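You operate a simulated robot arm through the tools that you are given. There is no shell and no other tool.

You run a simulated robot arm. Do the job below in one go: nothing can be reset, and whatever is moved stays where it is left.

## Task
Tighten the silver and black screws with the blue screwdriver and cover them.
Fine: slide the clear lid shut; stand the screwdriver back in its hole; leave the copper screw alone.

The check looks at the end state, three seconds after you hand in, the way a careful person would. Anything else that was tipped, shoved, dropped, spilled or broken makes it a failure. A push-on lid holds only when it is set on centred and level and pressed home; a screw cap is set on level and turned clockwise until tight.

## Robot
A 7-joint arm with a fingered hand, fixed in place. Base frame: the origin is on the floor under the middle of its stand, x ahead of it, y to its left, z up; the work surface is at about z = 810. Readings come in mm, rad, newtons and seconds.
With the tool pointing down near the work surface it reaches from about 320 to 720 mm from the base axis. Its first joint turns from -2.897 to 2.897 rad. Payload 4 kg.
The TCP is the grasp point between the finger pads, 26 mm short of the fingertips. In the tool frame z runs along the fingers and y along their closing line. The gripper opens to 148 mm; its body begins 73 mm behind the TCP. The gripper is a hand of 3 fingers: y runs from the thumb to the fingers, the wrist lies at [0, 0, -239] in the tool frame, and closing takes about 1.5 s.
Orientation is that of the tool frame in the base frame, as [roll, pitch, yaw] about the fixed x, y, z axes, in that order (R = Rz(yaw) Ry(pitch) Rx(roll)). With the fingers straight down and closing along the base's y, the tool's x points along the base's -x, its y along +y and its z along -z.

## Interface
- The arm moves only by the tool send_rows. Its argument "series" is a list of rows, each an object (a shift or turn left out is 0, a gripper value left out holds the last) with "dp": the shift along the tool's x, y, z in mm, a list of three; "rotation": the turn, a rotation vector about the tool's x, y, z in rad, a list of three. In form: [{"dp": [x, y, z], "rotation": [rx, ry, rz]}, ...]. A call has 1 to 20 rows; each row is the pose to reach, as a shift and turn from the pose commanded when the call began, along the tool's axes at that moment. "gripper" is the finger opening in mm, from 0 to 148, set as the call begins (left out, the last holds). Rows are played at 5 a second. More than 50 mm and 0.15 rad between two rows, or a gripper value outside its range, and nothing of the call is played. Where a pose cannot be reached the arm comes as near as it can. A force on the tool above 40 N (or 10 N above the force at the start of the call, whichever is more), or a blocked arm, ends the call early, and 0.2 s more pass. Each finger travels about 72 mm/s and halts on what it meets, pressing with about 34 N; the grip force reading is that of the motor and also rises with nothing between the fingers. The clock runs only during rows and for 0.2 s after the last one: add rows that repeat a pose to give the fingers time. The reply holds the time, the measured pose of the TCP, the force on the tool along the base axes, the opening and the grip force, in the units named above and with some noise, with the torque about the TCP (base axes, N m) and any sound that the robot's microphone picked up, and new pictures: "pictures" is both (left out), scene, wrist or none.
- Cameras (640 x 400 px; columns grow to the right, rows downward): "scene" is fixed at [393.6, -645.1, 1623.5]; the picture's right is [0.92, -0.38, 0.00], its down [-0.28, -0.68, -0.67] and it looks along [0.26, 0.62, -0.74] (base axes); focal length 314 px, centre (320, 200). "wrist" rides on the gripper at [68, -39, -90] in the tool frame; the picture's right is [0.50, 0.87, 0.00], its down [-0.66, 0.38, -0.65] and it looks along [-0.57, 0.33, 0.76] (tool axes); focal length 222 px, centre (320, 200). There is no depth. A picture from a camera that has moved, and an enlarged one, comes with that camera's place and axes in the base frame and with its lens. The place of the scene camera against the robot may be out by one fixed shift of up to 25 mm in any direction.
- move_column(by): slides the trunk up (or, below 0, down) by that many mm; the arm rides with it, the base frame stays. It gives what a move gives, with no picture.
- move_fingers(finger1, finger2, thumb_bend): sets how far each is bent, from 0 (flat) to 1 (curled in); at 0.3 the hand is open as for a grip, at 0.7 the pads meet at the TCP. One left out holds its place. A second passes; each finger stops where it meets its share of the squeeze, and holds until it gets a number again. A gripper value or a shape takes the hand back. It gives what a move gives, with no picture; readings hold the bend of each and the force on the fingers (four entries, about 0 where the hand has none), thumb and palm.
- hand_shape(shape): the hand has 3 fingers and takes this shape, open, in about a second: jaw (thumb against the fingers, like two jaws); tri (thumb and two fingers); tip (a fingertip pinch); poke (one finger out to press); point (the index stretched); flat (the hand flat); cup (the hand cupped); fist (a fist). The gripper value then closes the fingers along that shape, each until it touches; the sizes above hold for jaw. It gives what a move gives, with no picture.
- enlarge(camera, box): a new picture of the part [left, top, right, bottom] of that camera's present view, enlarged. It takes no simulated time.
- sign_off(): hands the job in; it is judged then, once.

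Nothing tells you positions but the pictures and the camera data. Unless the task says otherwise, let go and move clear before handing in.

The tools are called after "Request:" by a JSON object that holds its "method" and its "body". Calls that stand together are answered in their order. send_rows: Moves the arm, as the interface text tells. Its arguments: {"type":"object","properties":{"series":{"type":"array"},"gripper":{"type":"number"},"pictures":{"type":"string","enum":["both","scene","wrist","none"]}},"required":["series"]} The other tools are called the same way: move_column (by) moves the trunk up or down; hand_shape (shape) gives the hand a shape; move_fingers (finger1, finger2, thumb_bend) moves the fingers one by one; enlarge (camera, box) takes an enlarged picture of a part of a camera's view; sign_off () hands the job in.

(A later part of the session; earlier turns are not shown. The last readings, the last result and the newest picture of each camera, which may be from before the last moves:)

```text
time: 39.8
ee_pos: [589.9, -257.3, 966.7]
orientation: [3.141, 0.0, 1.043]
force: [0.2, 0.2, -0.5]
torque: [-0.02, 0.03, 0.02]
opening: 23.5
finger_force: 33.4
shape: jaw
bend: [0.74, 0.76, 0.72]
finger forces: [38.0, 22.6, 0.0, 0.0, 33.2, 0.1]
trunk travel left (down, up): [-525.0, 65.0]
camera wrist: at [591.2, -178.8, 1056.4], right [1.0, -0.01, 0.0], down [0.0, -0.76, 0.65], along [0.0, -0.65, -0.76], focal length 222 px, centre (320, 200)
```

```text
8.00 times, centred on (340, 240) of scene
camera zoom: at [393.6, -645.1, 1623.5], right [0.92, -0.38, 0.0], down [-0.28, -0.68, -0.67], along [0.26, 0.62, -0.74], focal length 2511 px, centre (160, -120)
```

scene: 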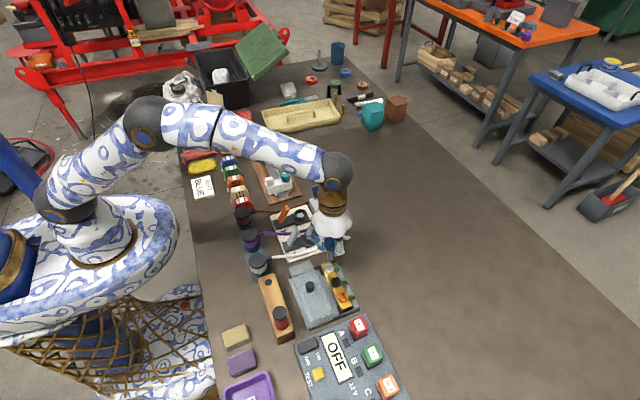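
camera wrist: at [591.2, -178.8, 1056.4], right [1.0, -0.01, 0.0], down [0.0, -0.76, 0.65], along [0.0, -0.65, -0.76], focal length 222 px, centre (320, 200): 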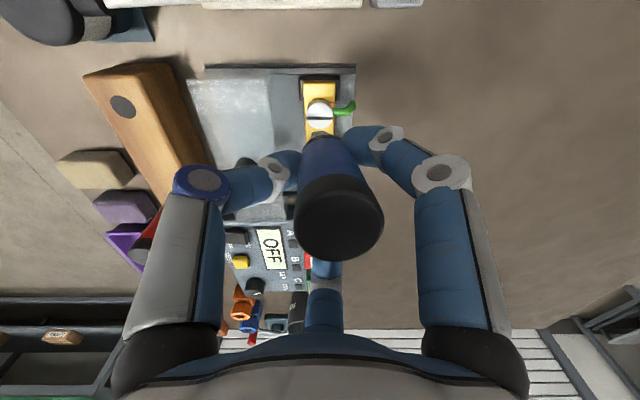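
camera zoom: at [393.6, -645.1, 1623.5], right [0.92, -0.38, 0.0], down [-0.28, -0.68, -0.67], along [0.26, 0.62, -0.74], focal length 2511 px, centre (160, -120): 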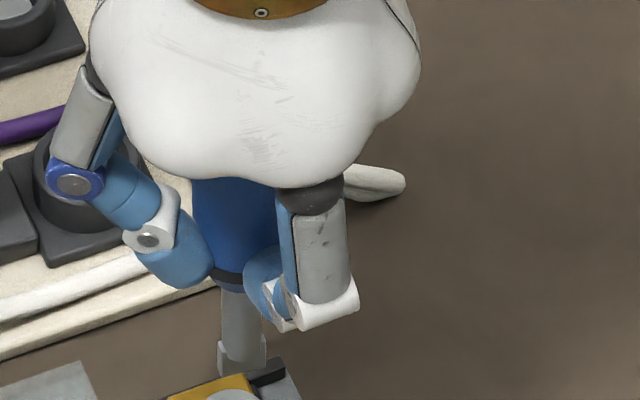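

The driver leans ~8–10° in the hand now. I'll take it back to its hole, re-seat it upright, and re-grip cleanly before the black screw. First I move high above the hole with the blade back along y.

Request:
{"method": "send_rows", "body": {"series": [{"dp": [0, 0, -20]}, {"dp": [0, 0, -38.3], "rotation": [0, 0, -0.1]}, {"dp": [-6.1, -13.4, -38.3], "rotation": [0, 0, -0.234]}, {"dp": [-12.3, -26.8, -38.3], "rotation": [0, 0, -0.367]}, {"dp": [-18.4, -40.2, -38.3], "rotation": [0, 0, -0.501]}, {"dp": [-24.5, -53.6, -38.3], "rotation": [0, 0, -0.635]}, {"dp": [-30.6, -67.0, -38.3], "rotation": [0, 0, -0.769]}, {"dp": [-36.8, -80.3, -38.3], "rotation": [0, 0, -0.902]}, {"dp": [-42.9, -93.7, -38.3], "rotation": [0, 0, -1.036]}, {"dp": [-49, -107.1, -38.3], "rotation": [0, 0, -1.17]}, {"dp": [-55.1, -120.5, -38.3], "rotation": [0, 0, -1.303]}, {"dp": [-61.3, -133.9, -38.3], "rotation": [0, 0, -1.437]}, {"dp": [-67.4, -147.3, -38.3], "rotation": [0, 0, -1.571]}, {"dp": [-67.4, -147.3, -38.3], "rotation": [0, 0, -1.571]}, {"dp": [-67.4, -147.3, -38.3], "rotation": [0, 0, -1.571]}], "pictures": "both"}}

Request:
{"method": "enlarge", "body": {"camera": "wrist", "box": [260, 60, 400, 160]}}

Request:
{"method": "enlarge", "body": {"camera": "scene", "box": [230, 220, 300, 290]}}

Request:
{"method": "enlarge", "body": {"camera": "scene", "box": [300, 240, 380, 310]}}

```text
time: 43.0
ee_pos: [428.1, -239.8, 1005.3]
orientation: [-3.141, 0.0, 2.612]
force: [-0.7, 0.0, -1.3]
torque: [0.02, -0.01, -0.01]
opening: 23.2
finger_force: 33.5
shape: jaw
bend: [0.74, 0.76, 0.72]
finger forces: [38.0, 22.1, 0.0, 0.0, 32.9, 0.0]
trunk travel left (down, up): [-525.0, 65.0]
camera wrist: at [350.7, -238.7, 1095.2], right [0.0, 1.0, 0.0], down [0.76, 0.0, 0.65], along [0.65, 0.0, -0.76], focal length 222 px, centre (320, 200)
```

scene: 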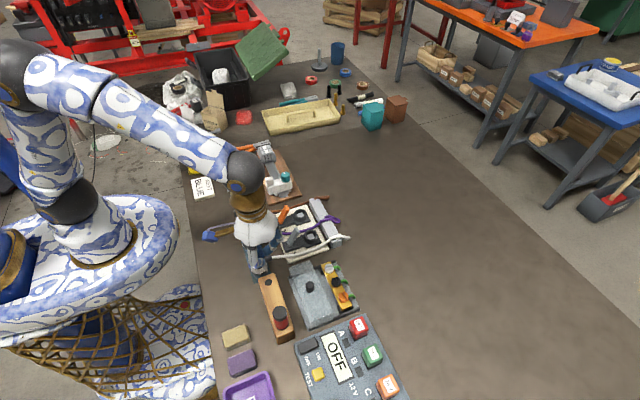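
wrist: 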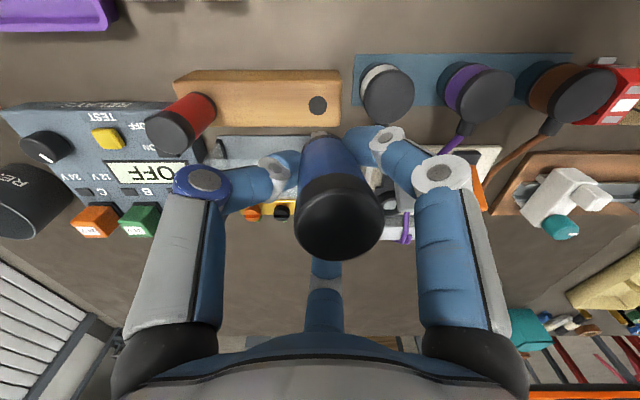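

```text
4.00 times, centred on (330, 110) of wrist
camera zoom: at [350.7, -238.7, 1095.2], right [0.0, 1.0, 0.0], down [0.76, 0.0, 0.65], along [0.65, 0.0, -0.76], focal length 888 px, centre (280, 560)
```

zoom: 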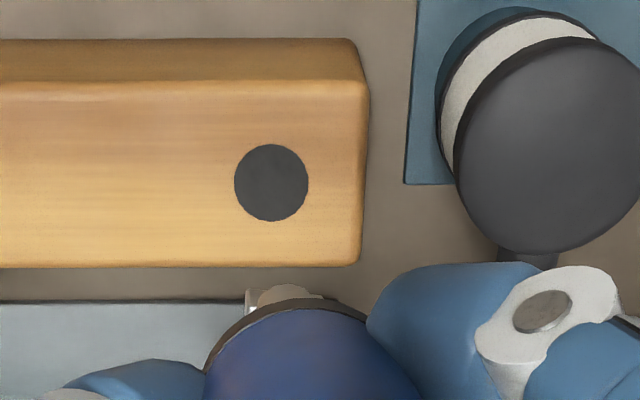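

```text
5.71 times, centred on (265, 255) of scene
camera zoom: at [393.6, -645.1, 1623.5], right [0.92, -0.38, 0.0], down [-0.28, -0.68, -0.67], along [0.26, 0.62, -0.74], focal length 1794 px, centre (634, -114)
```

zoom: 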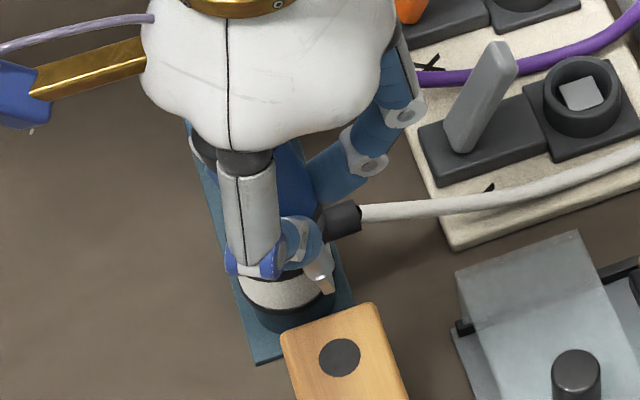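

```text
5.71 times, centred on (340, 275) of scene
camera zoom: at [393.6, -645.1, 1623.5], right [0.92, -0.38, 0.0], down [-0.28, -0.68, -0.67], along [0.26, 0.62, -0.74], focal length 1794 px, centre (206, -229)
```

zoom: 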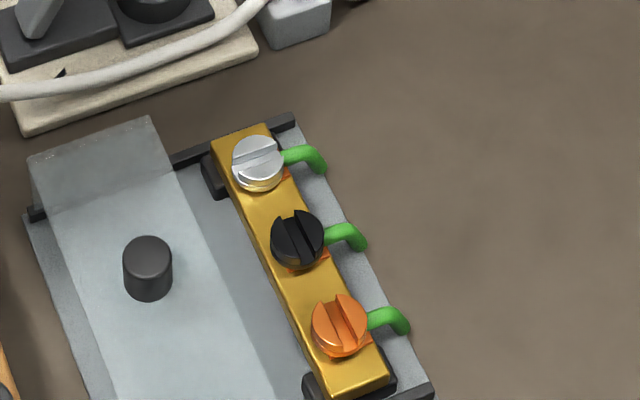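

I'll zoom in on the held driver in both views to measure its tilt.

Request:
{"method": "enlarge", "body": {"camera": "scene", "box": [252, 232, 292, 272]}}

Request:
{"method": "enlarge", "body": {"camera": "wrist", "box": [270, 110, 390, 270]}}

Request:
{"method": "enlarge", "body": {"camera": "wrist", "box": [300, 115, 350, 150]}}

```text
10.00 times, centred on (272, 252) of scene
camera zoom: at [393.6, -645.1, 1623.5], right [0.92, -0.38, 0.0], down [-0.28, -0.68, -0.67], along [0.26, 0.62, -0.74], focal length 3139 px, centre (800, -320)
```

zoom: 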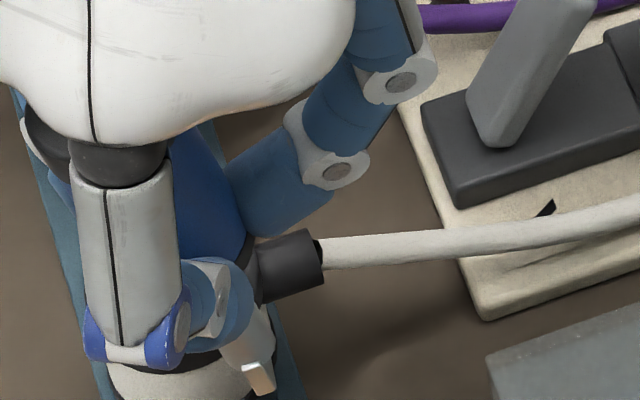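

```text
2.50 times, centred on (330, 190) of wrist
camera zoom: at [350.7, -238.7, 1095.2], right [0.0, 1.0, 0.0], down [0.76, 0.0, 0.65], along [0.65, 0.0, -0.76], focal length 555 px, centre (295, 225)
```

zoom: 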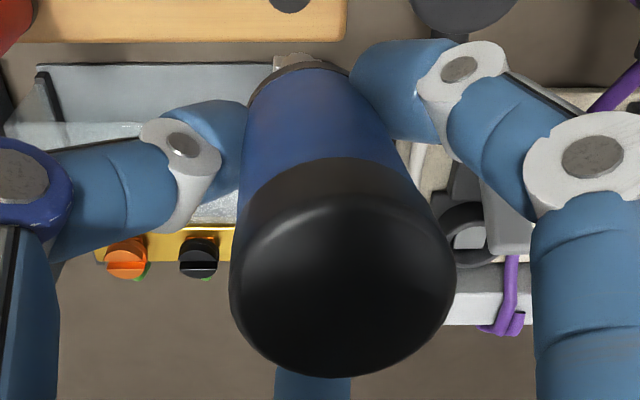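

```text
11.43 times, centred on (325, 132) of wrist
camera zoom: at [350.7, -238.7, 1095.2], right [0.0, 1.0, 0.0], down [0.76, 0.0, 0.65], along [0.65, 0.0, -0.76], focal length 2538 px, centre (263, 971)
```

zoom: 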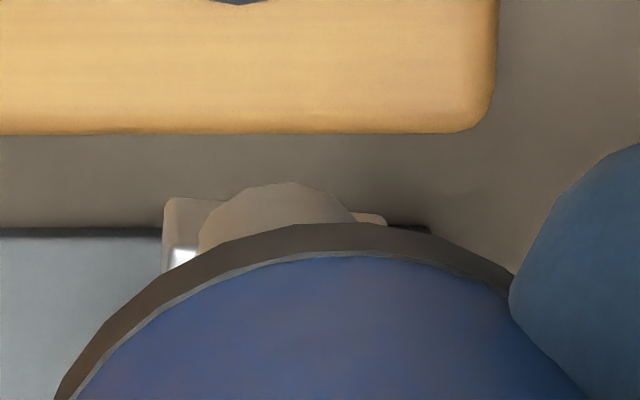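

The tip leans toward +x by roughly 0.2 rad relative to the handle axis. I'll tilt the hand to bring the driver vertical, keeping the tip above the hole.

Request:
{"method": "send_rows", "body": {"series": [{"dp": [-5, 1, 0], "rotation": [0.017, 0.055, 0]}, {"dp": [-11, 2, 0], "rotation": [0.034, 0.11, 0]}, {"dp": [-16.1, 2.7, 0], "rotation": [0.051, 0.167, 0]}, {"dp": [-16.1, 2.7, 0], "rotation": [0.051, 0.167, 0]}, {"dp": [-16.1, 2.7, 0], "rotation": [0.051, 0.167, 0]}], "pictures": "both"}}

Request:
{"method": "enlarge", "body": {"camera": "wrist", "box": [260, 60, 400, 160]}}

Request:
{"method": "enlarge", "body": {"camera": "scene", "box": [245, 232, 295, 282]}}

```text
time: 44.2
ee_pos: [444.3, -245.6, 1005.3]
orientation: [-3.088, -0.168, 2.609]
force: [-0.2, 0.1, -0.4]
torque: [0.0, -0.02, -0.03]
opening: 23.5
finger_force: 33.7
shape: jaw
bend: [0.53, 0.76, 0.72]
finger forces: [37.9, 22.2, 0.0, 0.1, 33.0, 0.1]
trunk travel left (down, up): [-525.0, 65.0]
camera wrist: at [382.2, -248.4, 1106.8], right [0.01, 1.0, 0.04], down [0.86, -0.03, 0.52], along [0.52, 0.03, -0.86], focal length 222 px, centre (320, 200)
```

scene: 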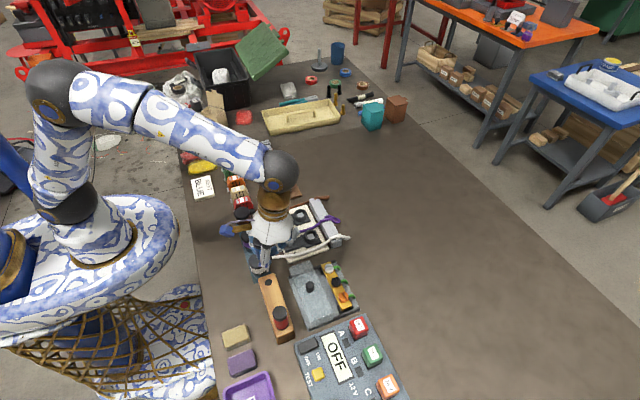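
wrist: 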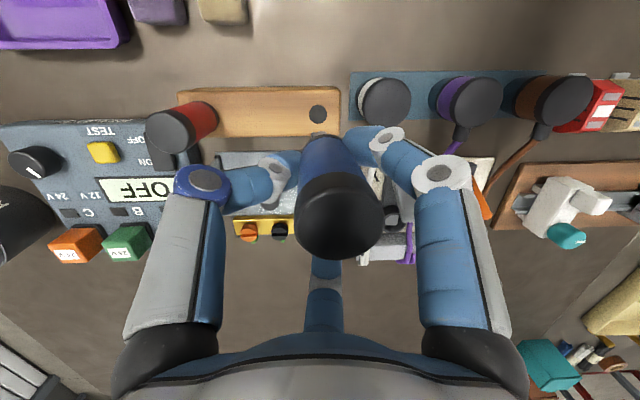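

```text
4.00 times, centred on (330, 110) of wrist
camera zoom: at [382.2, -248.4, 1106.8], right [0.01, 1.0, 0.04], down [0.86, -0.03, 0.52], along [0.52, 0.03, -0.86], focal length 888 px, centre (280, 560)
```

zoom: 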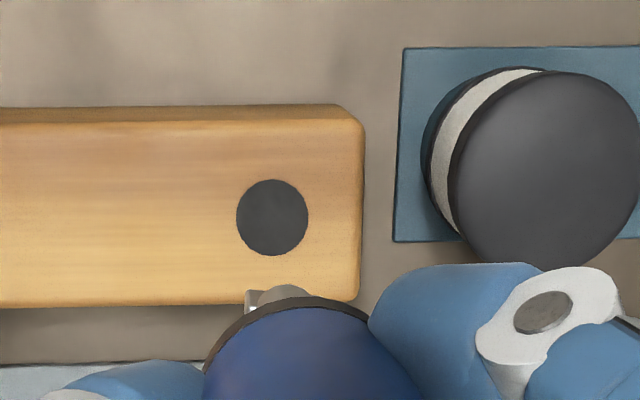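

```text
8.00 times, centred on (270, 257) of scene
camera zoom: at [393.6, -645.1, 1623.5], right [0.92, -0.38, 0.0], down [-0.28, -0.68, -0.67], along [0.26, 0.62, -0.74], focal length 2511 px, centre (720, -256)
```

zoom: 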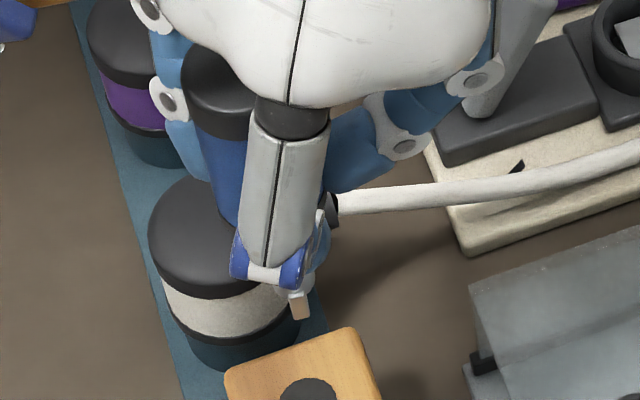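

Still ~0.06 rad of lean remains. I'll apply one more tilt correction and recheck.

Request:
{"method": "send_rows", "body": {"series": [{"dp": [-3.0, 1.75, -0.6], "rotation": [0.03, 0.052, 0.002]}, {"dp": [-3.0, 1.75, -0.6], "rotation": [0.03, 0.052, 0.002]}, {"dp": [-3.0, 1.75, -0.6], "rotation": [0.03, 0.052, 0.002]}], "pictures": "both"}}

Request:
{"method": "enlarge", "body": {"camera": "wrist", "box": [260, 60, 400, 160]}}

Request:
{"method": "enlarge", "body": {"camera": "scene", "box": [245, 232, 295, 282]}}

```text
time: 45.0
ee_pos: [448.0, -245.9, 1005.1]
orientation: [-3.06, -0.218, 2.601]
force: [0.5, -0.3, -1.5]
torque: [-0.01, -0.04, 0.02]
opening: 23.2
finger_force: 34.1
shape: jaw
bend: [0.53, 0.76, 0.72]
finger forces: [37.9, 21.9, 0.1, 0.1, 32.9, 0.0]
trunk travel left (down, up): [-525.0, 65.0]
camera wrist: at [392.5, -248.2, 1110.5], right [0.01, 1.0, 0.04], down [0.89, -0.03, 0.46], along [0.46, 0.03, -0.89], focal length 222 px, centre (320, 200)
```

scene: 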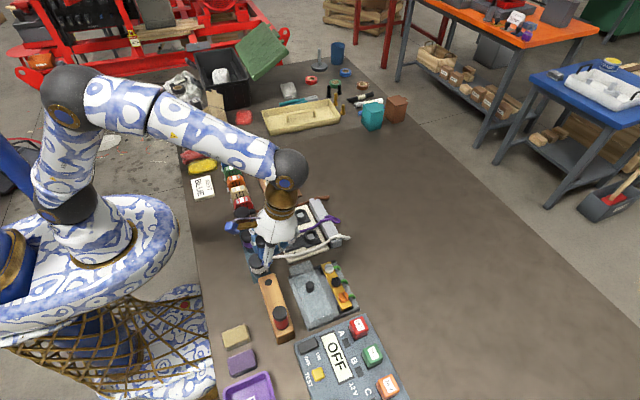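
wrist: 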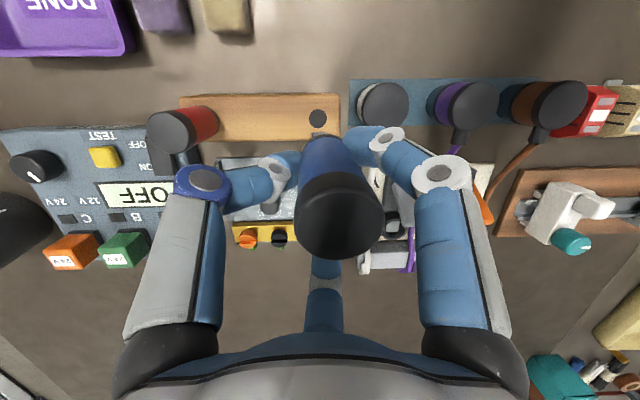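

```text
4.00 times, centred on (330, 110) of wrist
camera zoom: at [392.5, -248.2, 1110.5], right [0.01, 1.0, 0.04], down [0.89, -0.03, 0.46], along [0.46, 0.03, -0.89], focal length 888 px, centre (280, 560)
```

zoom: 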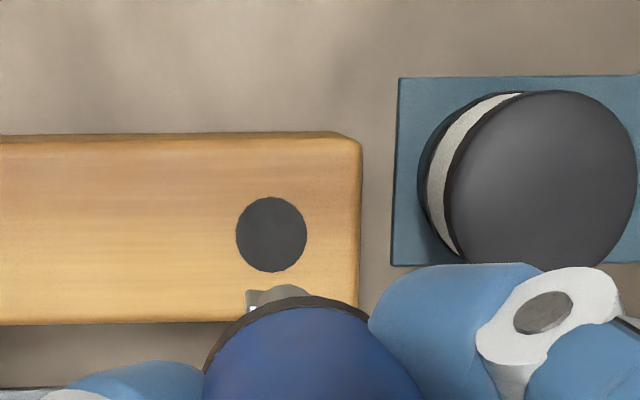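

```text
8.00 times, centred on (270, 257) of scene
camera zoom: at [393.6, -645.1, 1623.5], right [0.92, -0.38, 0.0], down [-0.28, -0.68, -0.67], along [0.26, 0.62, -0.74], focal length 2511 px, centre (720, -256)
```

zoom: 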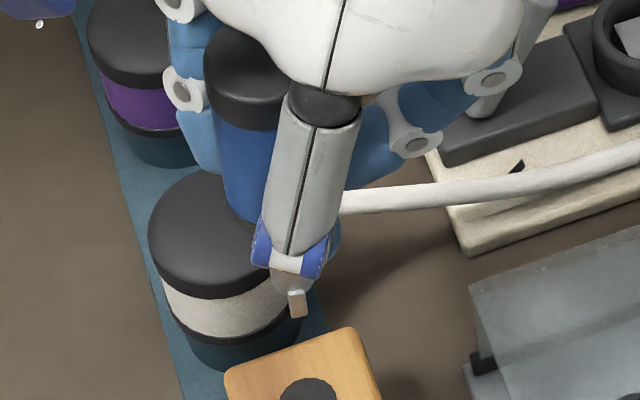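

I'll compare the held blue driver with the upright red one at high zoom to verify verticality.

Request:
{"method": "enlarge", "body": {"camera": "scene", "box": [255, 230, 290, 275]}}

Request:
{"method": "enlarge", "body": {"camera": "scene", "box": [260, 295, 300, 340]}}

```text
8.89 times, centred on (272, 252) of scene
camera zoom: at [393.6, -645.1, 1623.5], right [0.92, -0.38, 0.0], down [-0.28, -0.68, -0.67], along [0.26, 0.62, -0.74], focal length 2790 px, centre (742, -267)
```

zoom: 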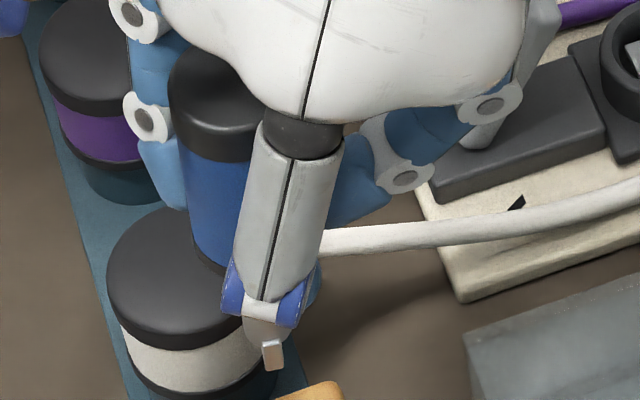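

```text
8.89 times, centred on (280, 318) of scene
camera zoom: at [393.6, -645.1, 1623.5], right [0.92, -0.38, 0.0], down [-0.28, -0.68, -0.67], along [0.26, 0.62, -0.74], focal length 2790 px, centre (676, -844)
```

zoom: 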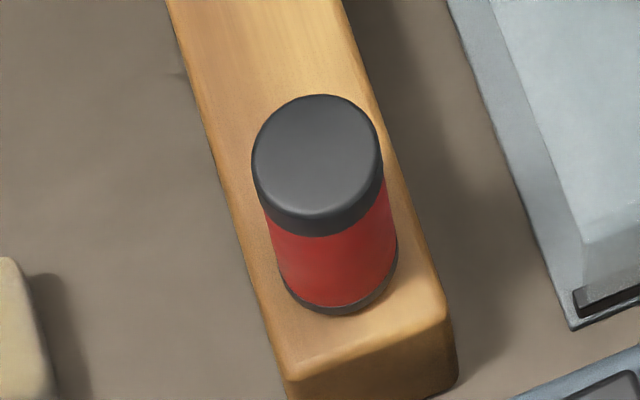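

Compared with the upright red driver, I overshot by ~0.075 rad. I'll tilt back by that amount and place the tip over the hole centre.

Request:
{"method": "send_rows", "body": {"series": [{"dp": [3, -2, 0.8], "rotation": [-0.019, -0.032, -0.0015]}, {"dp": [6.13, -3.99, 1.69], "rotation": [-0.0377, -0.0648, -0.0031]}, {"dp": [6.13, -3.99, 1.69], "rotation": [-0.0377, -0.0648, -0.0031]}, {"dp": [6.13, -3.99, 1.69], "rotation": [-0.0377, -0.0648, -0.0031]}], "pictures": "both"}}

Request:
{"method": "enlarge", "body": {"camera": "wrist", "box": [260, 60, 400, 160]}}

Request:
{"method": "enlarge", "body": {"camera": "scene", "box": [255, 230, 290, 275]}}

```text
time: 46.0
ee_pos: [440.0, -247.0, 1005.8]
orientation: [-3.097, -0.155, 2.612]
force: [-0.1, -0.8, -1.1]
torque: [0.0, -0.04, -0.01]
opening: 23.4
finger_force: 33.9
shape: jaw
bend: [0.53, 0.76, 0.72]
finger forces: [37.9, 21.9, 0.0, 0.0, 32.9, 0.0]
trunk travel left (down, up): [-525.0, 65.0]
camera wrist: at [377.1, -248.9, 1106.6], right [0.01, 1.0, 0.04], down [0.85, -0.03, 0.53], along [0.53, 0.03, -0.85], focal length 222 px, centre (320, 200)
```

scene: 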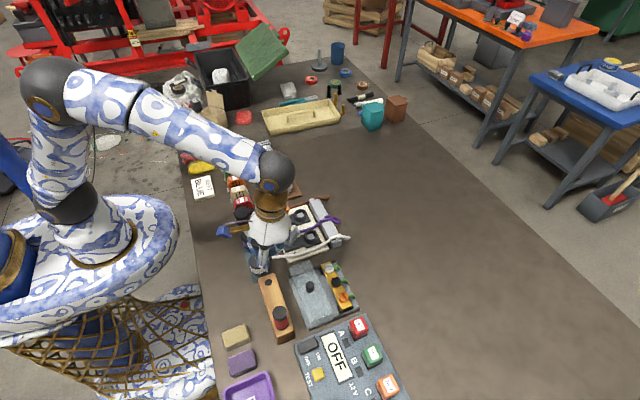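
wrist: 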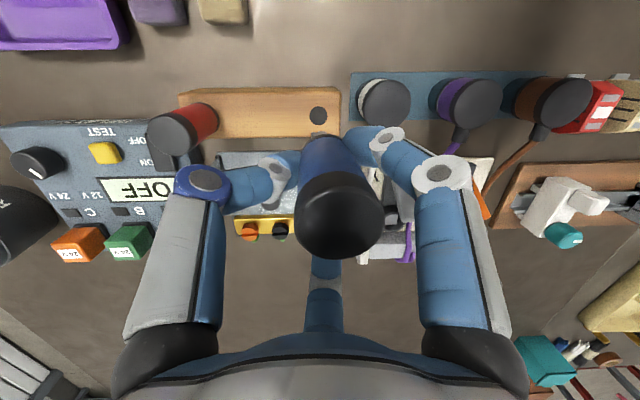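

```text
4.00 times, centred on (330, 110) of wrist
camera zoom: at [377.1, -248.9, 1106.6], right [0.01, 1.0, 0.04], down [0.85, -0.03, 0.53], along [0.53, 0.03, -0.85], focal length 888 px, centre (280, 560)
```

zoom: 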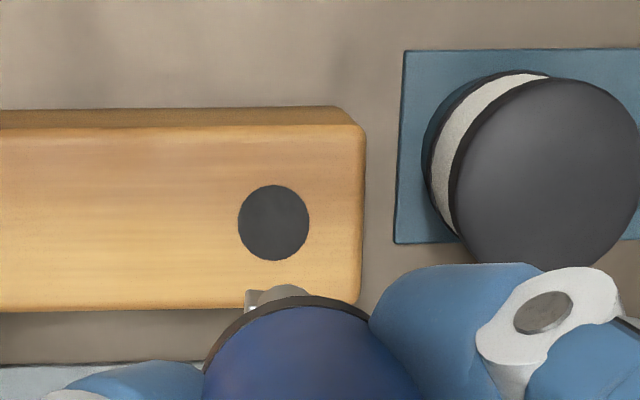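

```text
8.89 times, centred on (272, 252) of scene
camera zoom: at [393.6, -645.1, 1623.5], right [0.92, -0.38, 0.0], down [-0.28, -0.68, -0.67], along [0.26, 0.62, -0.74], focal length 2790 px, centre (742, -267)
```

zoom: 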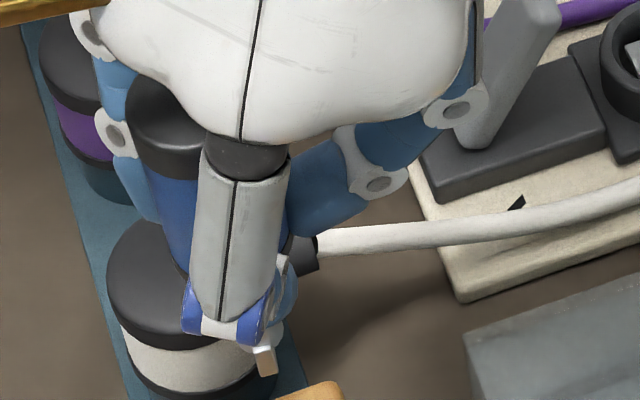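

Request:
{"method": "enlarge", "body": {"camera": "scene", "box": [250, 235, 280, 265]}}

Request:
{"method": "enlarge", "body": {"camera": "scene", "box": [265, 305, 295, 335]}}

```text
13.33 times, centred on (265, 250) of scene
camera zoom: at [393.6, -645.1, 1623.5], right [0.92, -0.38, 0.0], down [-0.28, -0.68, -0.67], along [0.26, 0.62, -0.74], focal length 4185 px, centre (1053, -467)
```

zoom: 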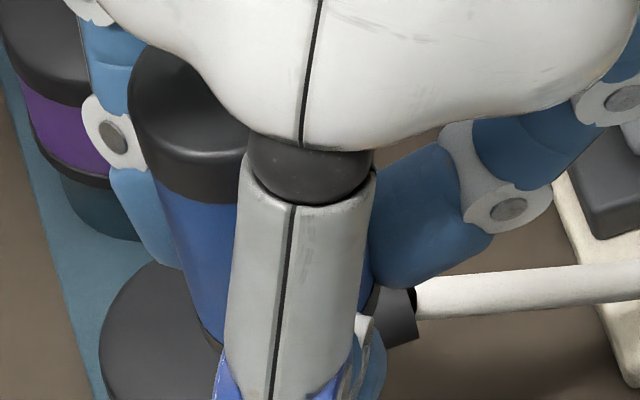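

```text
13.33 times, centred on (280, 320) of scene
camera zoom: at [393.6, -645.1, 1623.5], right [0.92, -0.38, 0.0], down [-0.28, -0.68, -0.67], along [0.26, 0.62, -0.74], focal length 4185 px, centre (853, -1400)
```

zoom: 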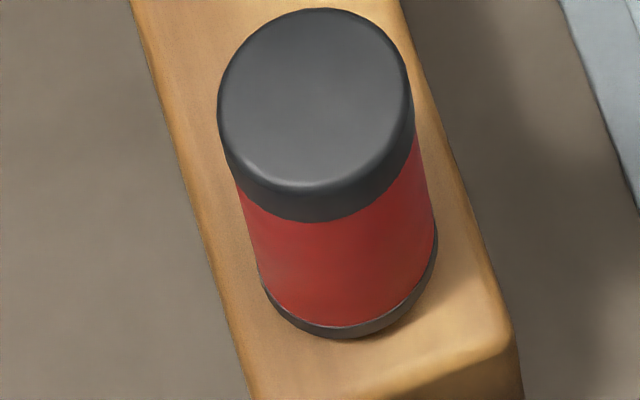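

The driver is now close to vertical and its tip is within ~1 mm of the hole axis. I'll descend to just above the hole and recheck.

Request:
{"method": "send_rows", "body": {"series": [{"dp": [-2.16, 0.91, 19.9]}, {"dp": [-5.25, 1.79, 39.6]}, {"dp": [-7.56, 2.45, 54.4]}, {"dp": [-8.33, 2.67, 59.4]}, {"dp": [-8.33, 2.67, 59.4]}, {"dp": [-8.33, 2.67, 59.4]}], "pictures": "both"}}

Request:
{"method": "enlarge", "body": {"camera": "wrist", "box": [280, 90, 360, 150]}}

Request:
{"method": "enlarge", "body": {"camera": "scene", "box": [245, 245, 295, 295]}}

```text
time: 47.4
ee_pos: [439.2, -246.3, 944.6]
orientation: [-3.099, -0.153, 2.61]
force: [-0.6, -0.2, -1.3]
torque: [-0.01, -0.03, 0.03]
opening: 23.6
finger_force: 33.9
shape: jaw
bend: [0.53, 0.76, 0.72]
finger forces: [38.0, 21.6, 0.1, 0.0, 32.9, 0.1]
trunk travel left (down, up): [-525.0, 65.0]
camera wrist: at [376.1, -249.6, 1046.2], right [0.01, 1.0, 0.04], down [0.85, -0.03, 0.53], along [0.53, 0.03, -0.85], focal length 222 px, centre (320, 200)
```

scene: 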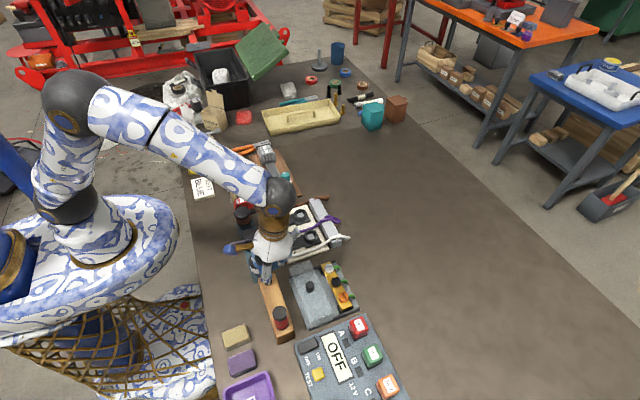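
wrist: 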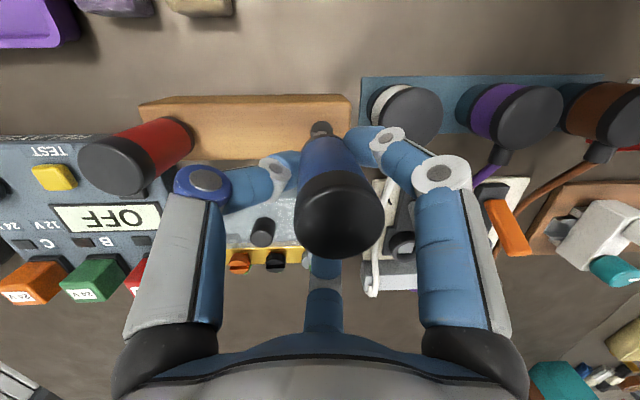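

```text
6.67 times, centred on (320, 120) of wrist
camera zoom: at [376.1, -249.6, 1046.2], right [0.01, 1.0, 0.04], down [0.85, -0.03, 0.53], along [0.53, 0.03, -0.85], focal length 1481 px, centre (320, 733)
```

zoom: 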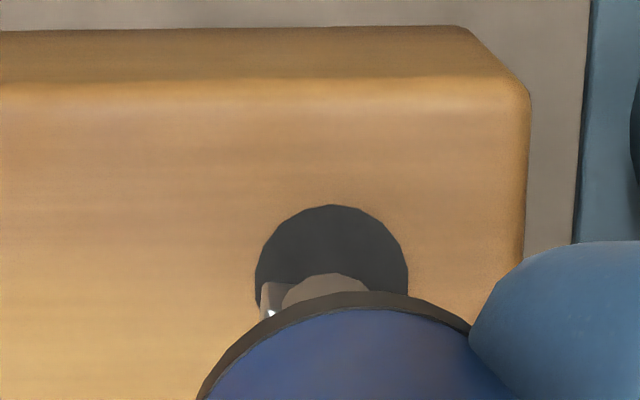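

```text
8.00 times, centred on (270, 270) of scene
camera zoom: at [393.6, -645.1, 1623.5], right [0.92, -0.38, 0.0], down [-0.28, -0.68, -0.67], along [0.26, 0.62, -0.74], focal length 2511 px, centre (720, -360)
```

zoom: 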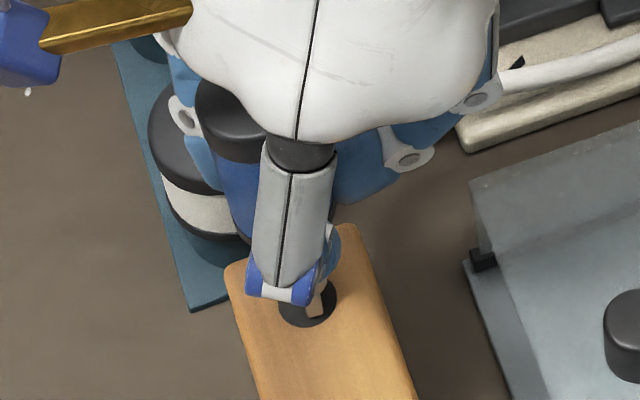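

The tip is right over the hole, within ~1.5 mm. I'll nudge it and insert about 14 mm while monitoring force.

Request:
{"method": "send_rows", "body": {"series": [{"dp": [1.28, 0.64, 0.17]}, {"dp": [0.05, 0.99, 8.07]}, {"dp": [-0.57, 1.17, 12.0]}, {"dp": [-1.19, 1.34, 15.96]}, {"dp": [-1.8, 1.52, 19.9]}, {"dp": [-2.43, 1.7, 23.9]}, {"dp": [-2.43, 1.7, 23.9]}], "pictures": "both"}}

Request:
{"method": "enlarge", "body": {"camera": "wrist", "box": [280, 90, 360, 150]}}

Request:
{"method": "enlarge", "body": {"camera": "scene", "box": [245, 245, 295, 295]}}

```text
time: 49.0
ee_pos: [439.4, -244.6, 921.5]
orientation: [-3.098, -0.154, 2.613]
force: [-0.1, 0.3, -0.8]
torque: [-0.02, -0.04, 0.02]
opening: 23.1
finger_force: 33.8
shape: jaw
bend: [0.53, 0.76, 0.72]
finger forces: [37.9, 21.5, 0.0, 0.0, 32.9, 0.1]
trunk travel left (down, up): [-525.0, 65.0]
camera wrist: at [375.6, -247.2, 1022.5], right [0.01, 1.0, 0.04], down [0.85, -0.03, 0.53], along [0.53, 0.03, -0.85], focal length 222 px, centre (320, 200)
```

scene: 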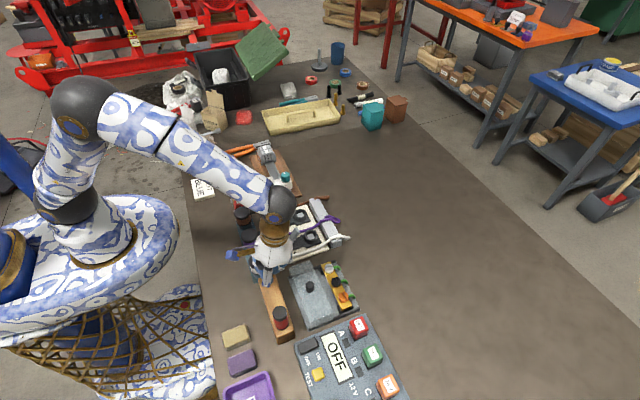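
wrist: 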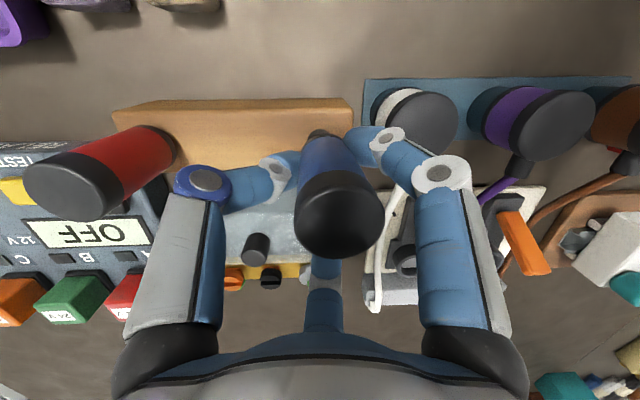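

```text
6.67 times, centred on (320, 120) of wrist
camera zoom: at [375.6, -247.2, 1022.5], right [0.01, 1.0, 0.04], down [0.85, -0.03, 0.53], along [0.53, 0.03, -0.85], focal length 1481 px, centre (320, 733)
```

zoom: 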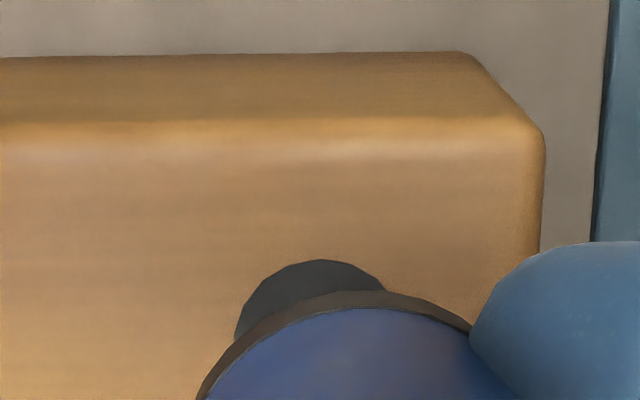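

```text
8.00 times, centred on (270, 270) of scene
camera zoom: at [393.6, -645.1, 1623.5], right [0.92, -0.38, 0.0], down [-0.28, -0.68, -0.67], along [0.26, 0.62, -0.74], focal length 2511 px, centre (720, -360)
```

zoom: 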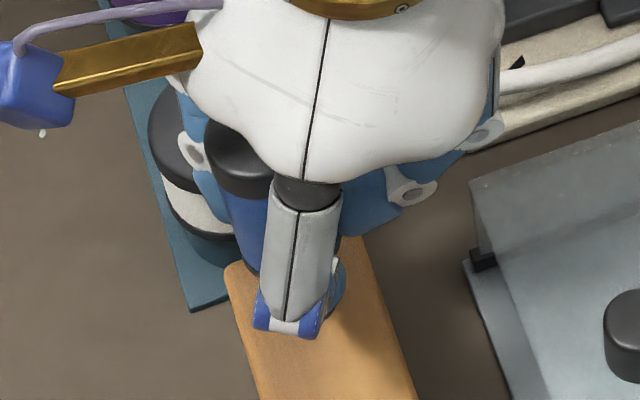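

The tip is in the hole with no side load. I'll insert another 18 mm.

Request:
{"method": "send_rows", "body": {"series": [{"dp": [-0.77, 0.22, 4.9]}, {"dp": [-1.54, 0.44, 9.87]}, {"dp": [-2.16, 0.62, 13.8]}, {"dp": [-2.78, 0.79, 17.8]}, {"dp": [-2.78, 0.79, 17.8]}], "pictures": "both"}}

Request:
{"method": "enlarge", "body": {"camera": "wrist", "box": [260, 90, 380, 180]}}

Request:
{"method": "enlarge", "body": {"camera": "scene", "box": [245, 245, 295, 295]}}

```text
time: 50.2
ee_pos: [437.5, -245.8, 903.6]
orientation: [-3.098, -0.156, 2.61]
force: [0.3, 0.3, -1.0]
torque: [0.03, -0.01, 0.01]
opening: 23.1
finger_force: 34.1
shape: jaw
bend: [0.53, 0.76, 0.72]
finger forces: [37.8, 21.6, 0.0, 0.0, 32.8, 0.0]
trunk travel left (down, up): [-525.0, 65.0]
camera wrist: at [374.8, -247.5, 1003.8], right [0.01, 1.0, 0.04], down [0.85, -0.03, 0.53], along [0.53, 0.03, -0.85], focal length 222 px, centre (320, 200)
```

scene: 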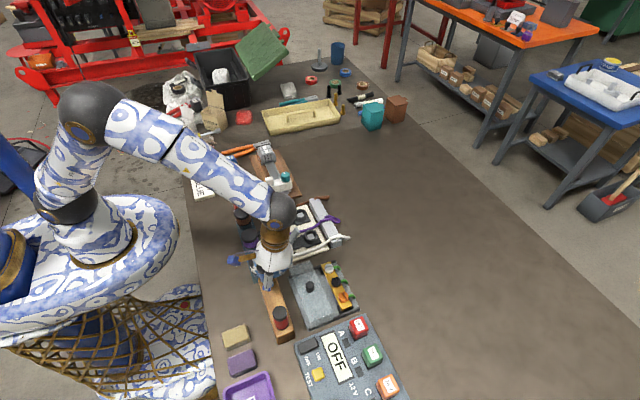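
wrist: 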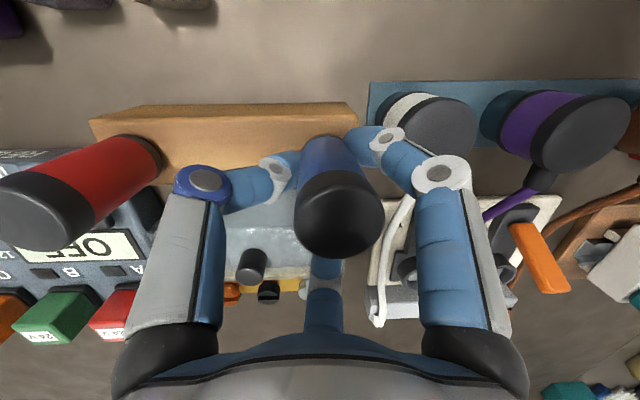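

```text
4.44 times, centred on (320, 135) of wrist
camera zoom: at [374.8, -247.5, 1003.8], right [0.01, 1.0, 0.04], down [0.85, -0.03, 0.53], along [0.53, 0.03, -0.85], focal length 987 px, centre (320, 489)
```

zoom: 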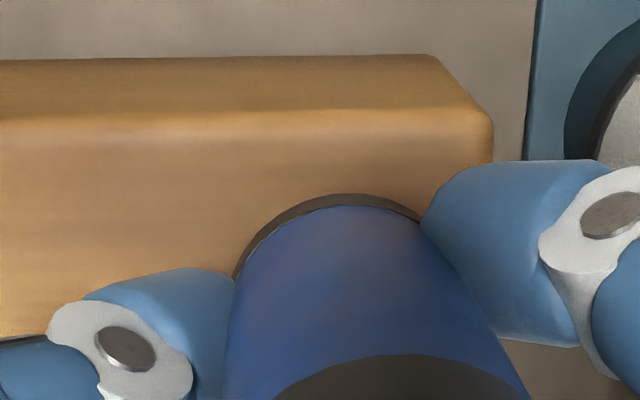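

```text
8.00 times, centred on (270, 270) of scene
camera zoom: at [393.6, -645.1, 1623.5], right [0.92, -0.38, 0.0], down [-0.28, -0.68, -0.67], along [0.26, 0.62, -0.74], focal length 2511 px, centre (720, -360)
```

zoom: 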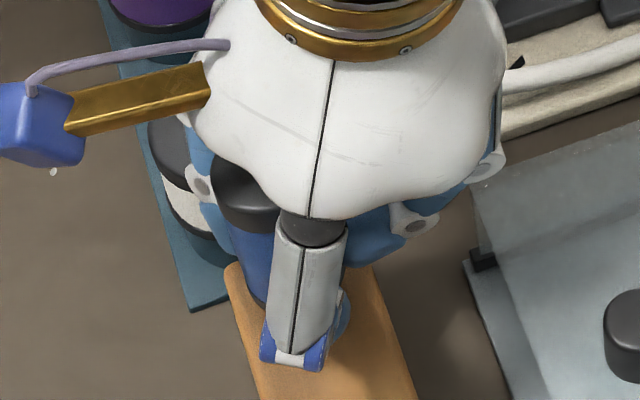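

Still free. I'll go the last few millimetres in finer steps until the handle touches the block.

Request:
{"method": "send_rows", "body": {"series": [{"dp": [-0.46, 0.13, 3.0]}, {"dp": [-0.77, 0.22, 4.9]}, {"dp": [-1.08, 0.31, 6.9]}, {"dp": [-1.08, 0.31, 6.9]}], "pictures": "none"}}

```text
time: 51.2
ee_pos: [438.0, -246.4, 896.6]
orientation: [-3.097, -0.154, 2.611]
force: [0.5, 0.1, -1.2]
torque: [0.01, -0.03, -0.02]
opening: 23.0
finger_force: 34.0
shape: jaw
bend: [0.53, 0.76, 0.72]
finger forces: [37.8, 21.5, 0.0, 0.1, 33.1, 0.0]
trunk travel left (down, up): [-525.0, 65.0]
```

Request:
{"method": "send_rows", "body": {"series": [{"dp": [-0.31, 0.09, 2.0]}, {"dp": [-0.62, 0.18, 3.9]}, {"dp": [-0.62, 0.18, 3.9]}], "pictures": "both"}}

Request:
{"method": "enlarge", "body": {"camera": "wrist", "box": [260, 90, 380, 180]}}

```text
time: 52.0
ee_pos: [437.7, -245.5, 891.8]
orientation: [-3.097, -0.153, 2.611]
force: [-0.1, 0.4, 0.0]
torque: [0.02, -0.02, 0.01]
opening: 23.4
finger_force: 34.0
shape: jaw
bend: [0.53, 0.76, 0.72]
finger forces: [37.7, 21.3, 0.0, 0.0, 33.2, 0.0]
trunk travel left (down, up): [-525.0, 65.0]
camera wrist: at [375.5, -248.1, 992.8], right [0.01, 1.0, 0.04], down [0.85, -0.03, 0.53], along [0.53, 0.03, -0.85], focal length 222 px, centre (320, 200)
```

scene: 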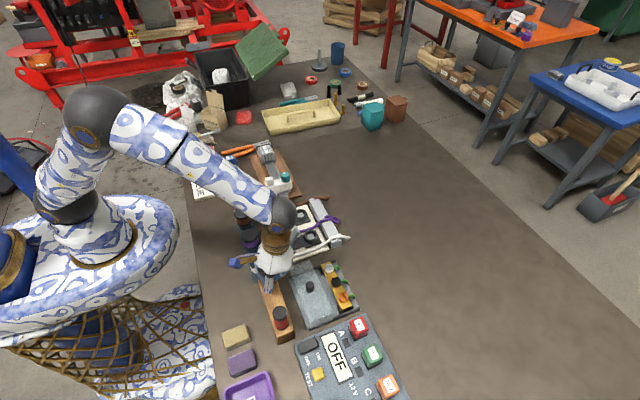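
wrist: 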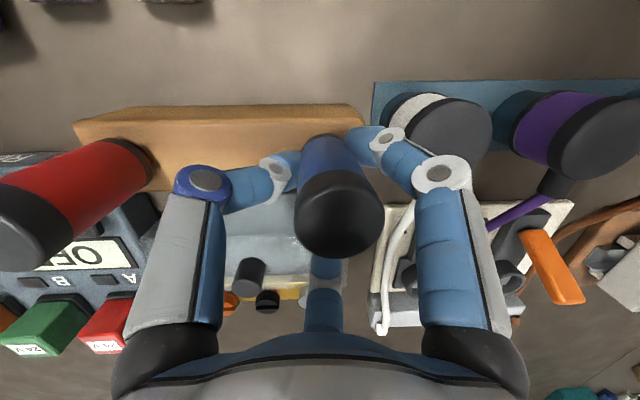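

```text
4.44 times, centred on (320, 135) of wrist
camera zoom: at [375.5, -248.1, 992.8], right [0.01, 1.0, 0.04], down [0.85, -0.03, 0.53], along [0.53, 0.03, -0.85], focal length 987 px, centre (320, 489)
```

zoom: 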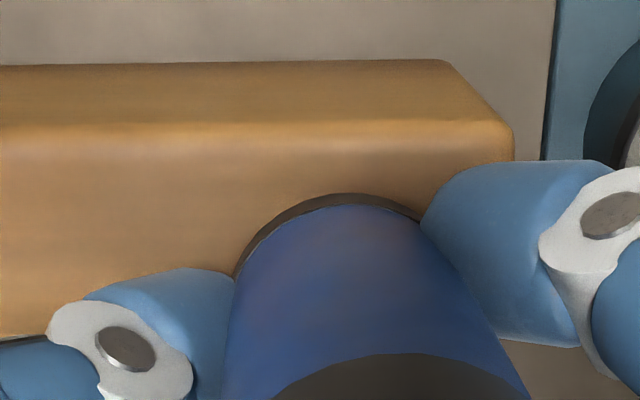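

Request:
{"method": "send_rows", "body": {"series": [{"dp": [-0.15, 0.04, 1.0]}, {"dp": [-0.31, 0.09, 2.0]}, {"dp": [-0.31, 0.09, 2.0]}], "pictures": "none"}}

```text
time: 52.8
ee_pos: [437.3, -244.1, 890.5]
orientation: [-3.097, -0.153, 2.611]
force: [0.5, -1.7, 7.2]
torque: [0.07, 0.21, 0.01]
opening: 23.2
finger_force: 33.8
shape: jaw
bend: [0.53, 0.76, 0.72]
finger forces: [37.9, 21.8, 0.1, 0.1, 35.1, 0.0]
trunk travel left (down, up): [-525.0, 65.0]
```

The handle now rests on the block (8 N). I'll open just enough to release it, keeping the digits clear of the white plug.

Request:
{"method": "send_rows", "body": {"series": [{"dp": [0, 0, 0]}, {"dp": [0, 0, 0]}, {"dp": [0, 0, 0]}, {"dp": [0, 0, 0]}, {"dp": [0, 0, 0]}], "gripper": 46, "pictures": "both"}}

Request:
{"method": "enlarge", "body": {"camera": "wrist", "box": [220, 90, 420, 280]}}

Request:
{"method": "enlarge", "body": {"camera": "scene", "box": [235, 235, 305, 305]}}

```text
time: 54.0
ee_pos: [438.8, -245.0, 890.2]
orientation: [-3.099, -0.155, 2.612]
force: [0.0, -0.9, -0.2]
torque: [-0.01, 0.0, -0.02]
opening: 45.8
finger_force: 0.0
shape: jaw
bend: [0.77, 0.77, 0.7]
finger forces: [0.1, 0.0, 0.0, 0.0, 0.0, 0.0]
trunk travel left (down, up): [-525.0, 65.0]
camera wrist: at [375.0, -247.4, 991.5], right [0.01, 1.0, 0.04], down [0.85, -0.03, 0.53], along [0.53, 0.03, -0.85], focal length 222 px, centre (320, 200)
```

scene: 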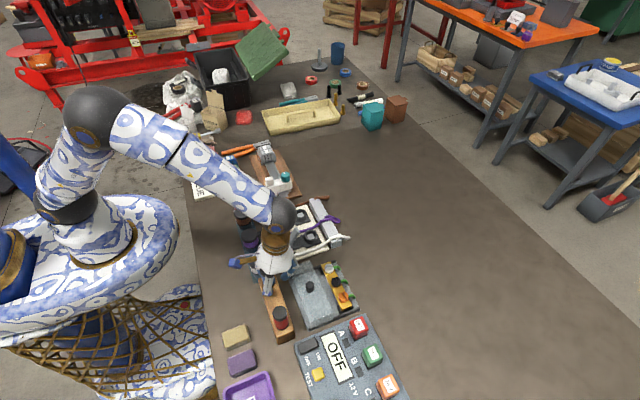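
wrist: 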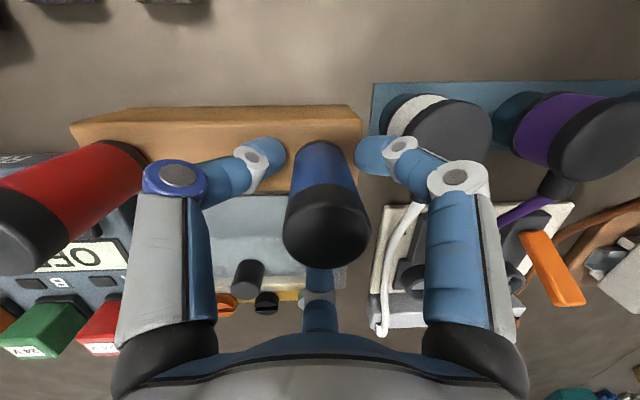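

```text
2.11 times, centred on (320, 185) of wrist
camera zoom: at [375.0, -247.4, 991.5], right [0.01, 1.0, 0.04], down [0.85, -0.03, 0.53], along [0.53, 0.03, -0.85], focal length 468 px, centre (320, 232)
```

zoom: 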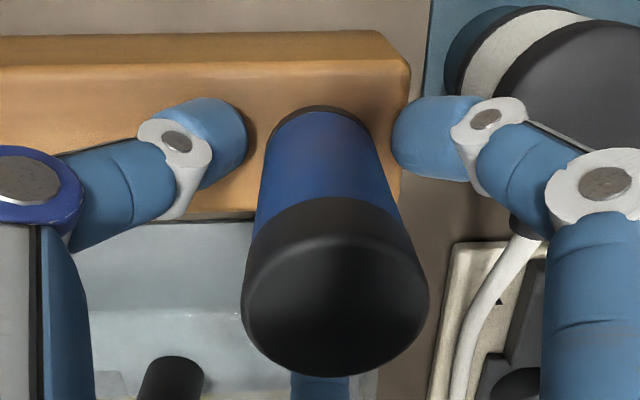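

```text
5.71 times, centred on (270, 270) of scene
camera zoom: at [393.6, -645.1, 1623.5], right [0.92, -0.38, 0.0], down [-0.28, -0.68, -0.67], along [0.26, 0.62, -0.74], focal length 1794 px, centre (606, -200)
```

zoom: 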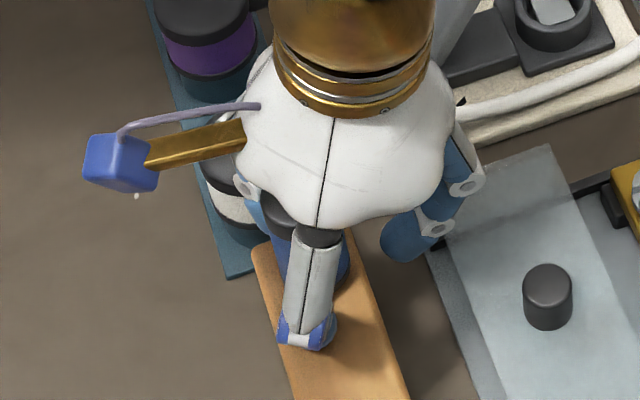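

The driver stands in its hole again. With the digits loosely around it, I'll straighten the hand to vertical, yaw back to π, centred on the driver axis.

Request:
{"method": "send_rows", "body": {"series": [{"dp": [2.3, -0.26, -0.57], "rotation": [0, -0.033, -0.105]}, {"dp": [4.7, -0.52, -1.15], "rotation": [-0.001, -0.065, -0.21]}, {"dp": [7.0, -0.79, -1.72], "rotation": [-0.001, -0.098, -0.315]}, {"dp": [9.4, -1.05, -2.3], "rotation": [-0.002, -0.13, -0.42]}, {"dp": [11.72, -1.31, -2.87], "rotation": [-0.0024, -0.1631, -0.5247]}, {"dp": [11.72, -1.31, -2.87], "rotation": [-0.0024, -0.1631, -0.5247]}, {"dp": [11.72, -1.31, -2.87], "rotation": [-0.0024, -0.1631, -0.5247]}], "pictures": "both"}}

Request:
{"method": "enlarge", "body": {"camera": "wrist", "box": [220, 90, 420, 280]}}

Request:
{"method": "enlarge", "body": {"camera": "scene", "box": [235, 235, 305, 305]}}

```text
time: 55.6
ee_pos: [427.5, -240.0, 895.5]
orientation: [3.14, 0.002, 3.141]
force: [0.2, -1.5, 0.6]
torque: [0.02, 0.01, -0.02]
opening: 46.2
finger_force: 0.0
shape: jaw
bend: [0.77, 0.77, 0.7]
finger forces: [0.1, 0.0, 0.0, 0.0, 0.1, 0.1]
trunk travel left (down, up): [-525.0, 65.0]
camera wrist: at [360.1, -278.7, 985.0], right [-0.5, 0.87, 0.0], down [0.66, 0.38, 0.65], along [0.57, 0.33, -0.76], focal length 222 px, centre (320, 200)
```

scene: 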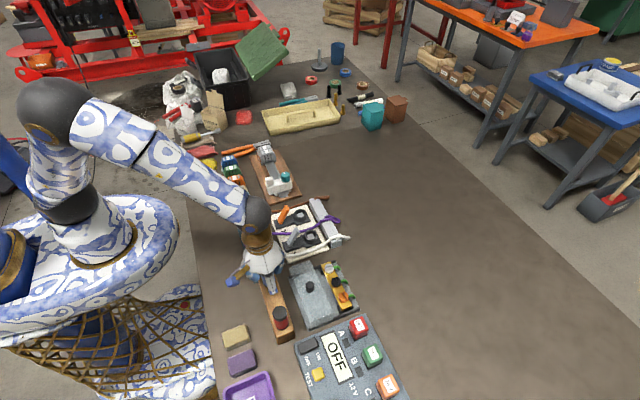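
wrist: 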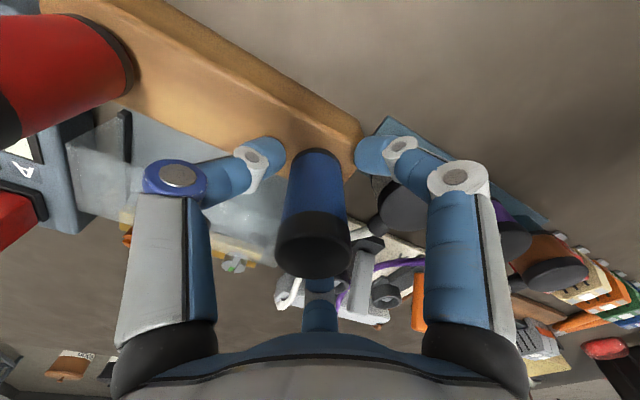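

```text
2.11 times, centred on (320, 185) of wrist
camera zoom: at [360.1, -278.7, 985.0], right [-0.5, 0.87, 0.0], down [0.66, 0.38, 0.65], along [0.57, 0.33, -0.76], focal length 468 px, centre (320, 232)
```

zoom: 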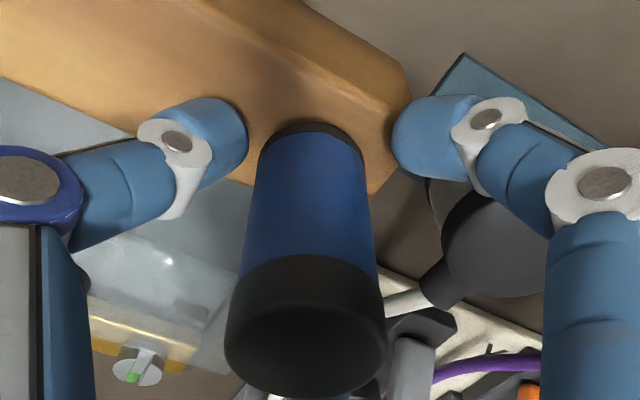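

```text
5.71 times, centred on (270, 270) of scene
camera zoom: at [393.6, -645.1, 1623.5], right [0.92, -0.38, 0.0], down [-0.28, -0.68, -0.67], along [0.26, 0.62, -0.74], focal length 1794 px, centre (606, -200)
```

zoom: 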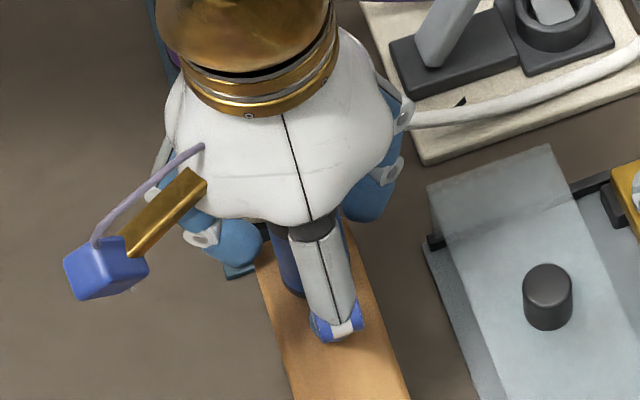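

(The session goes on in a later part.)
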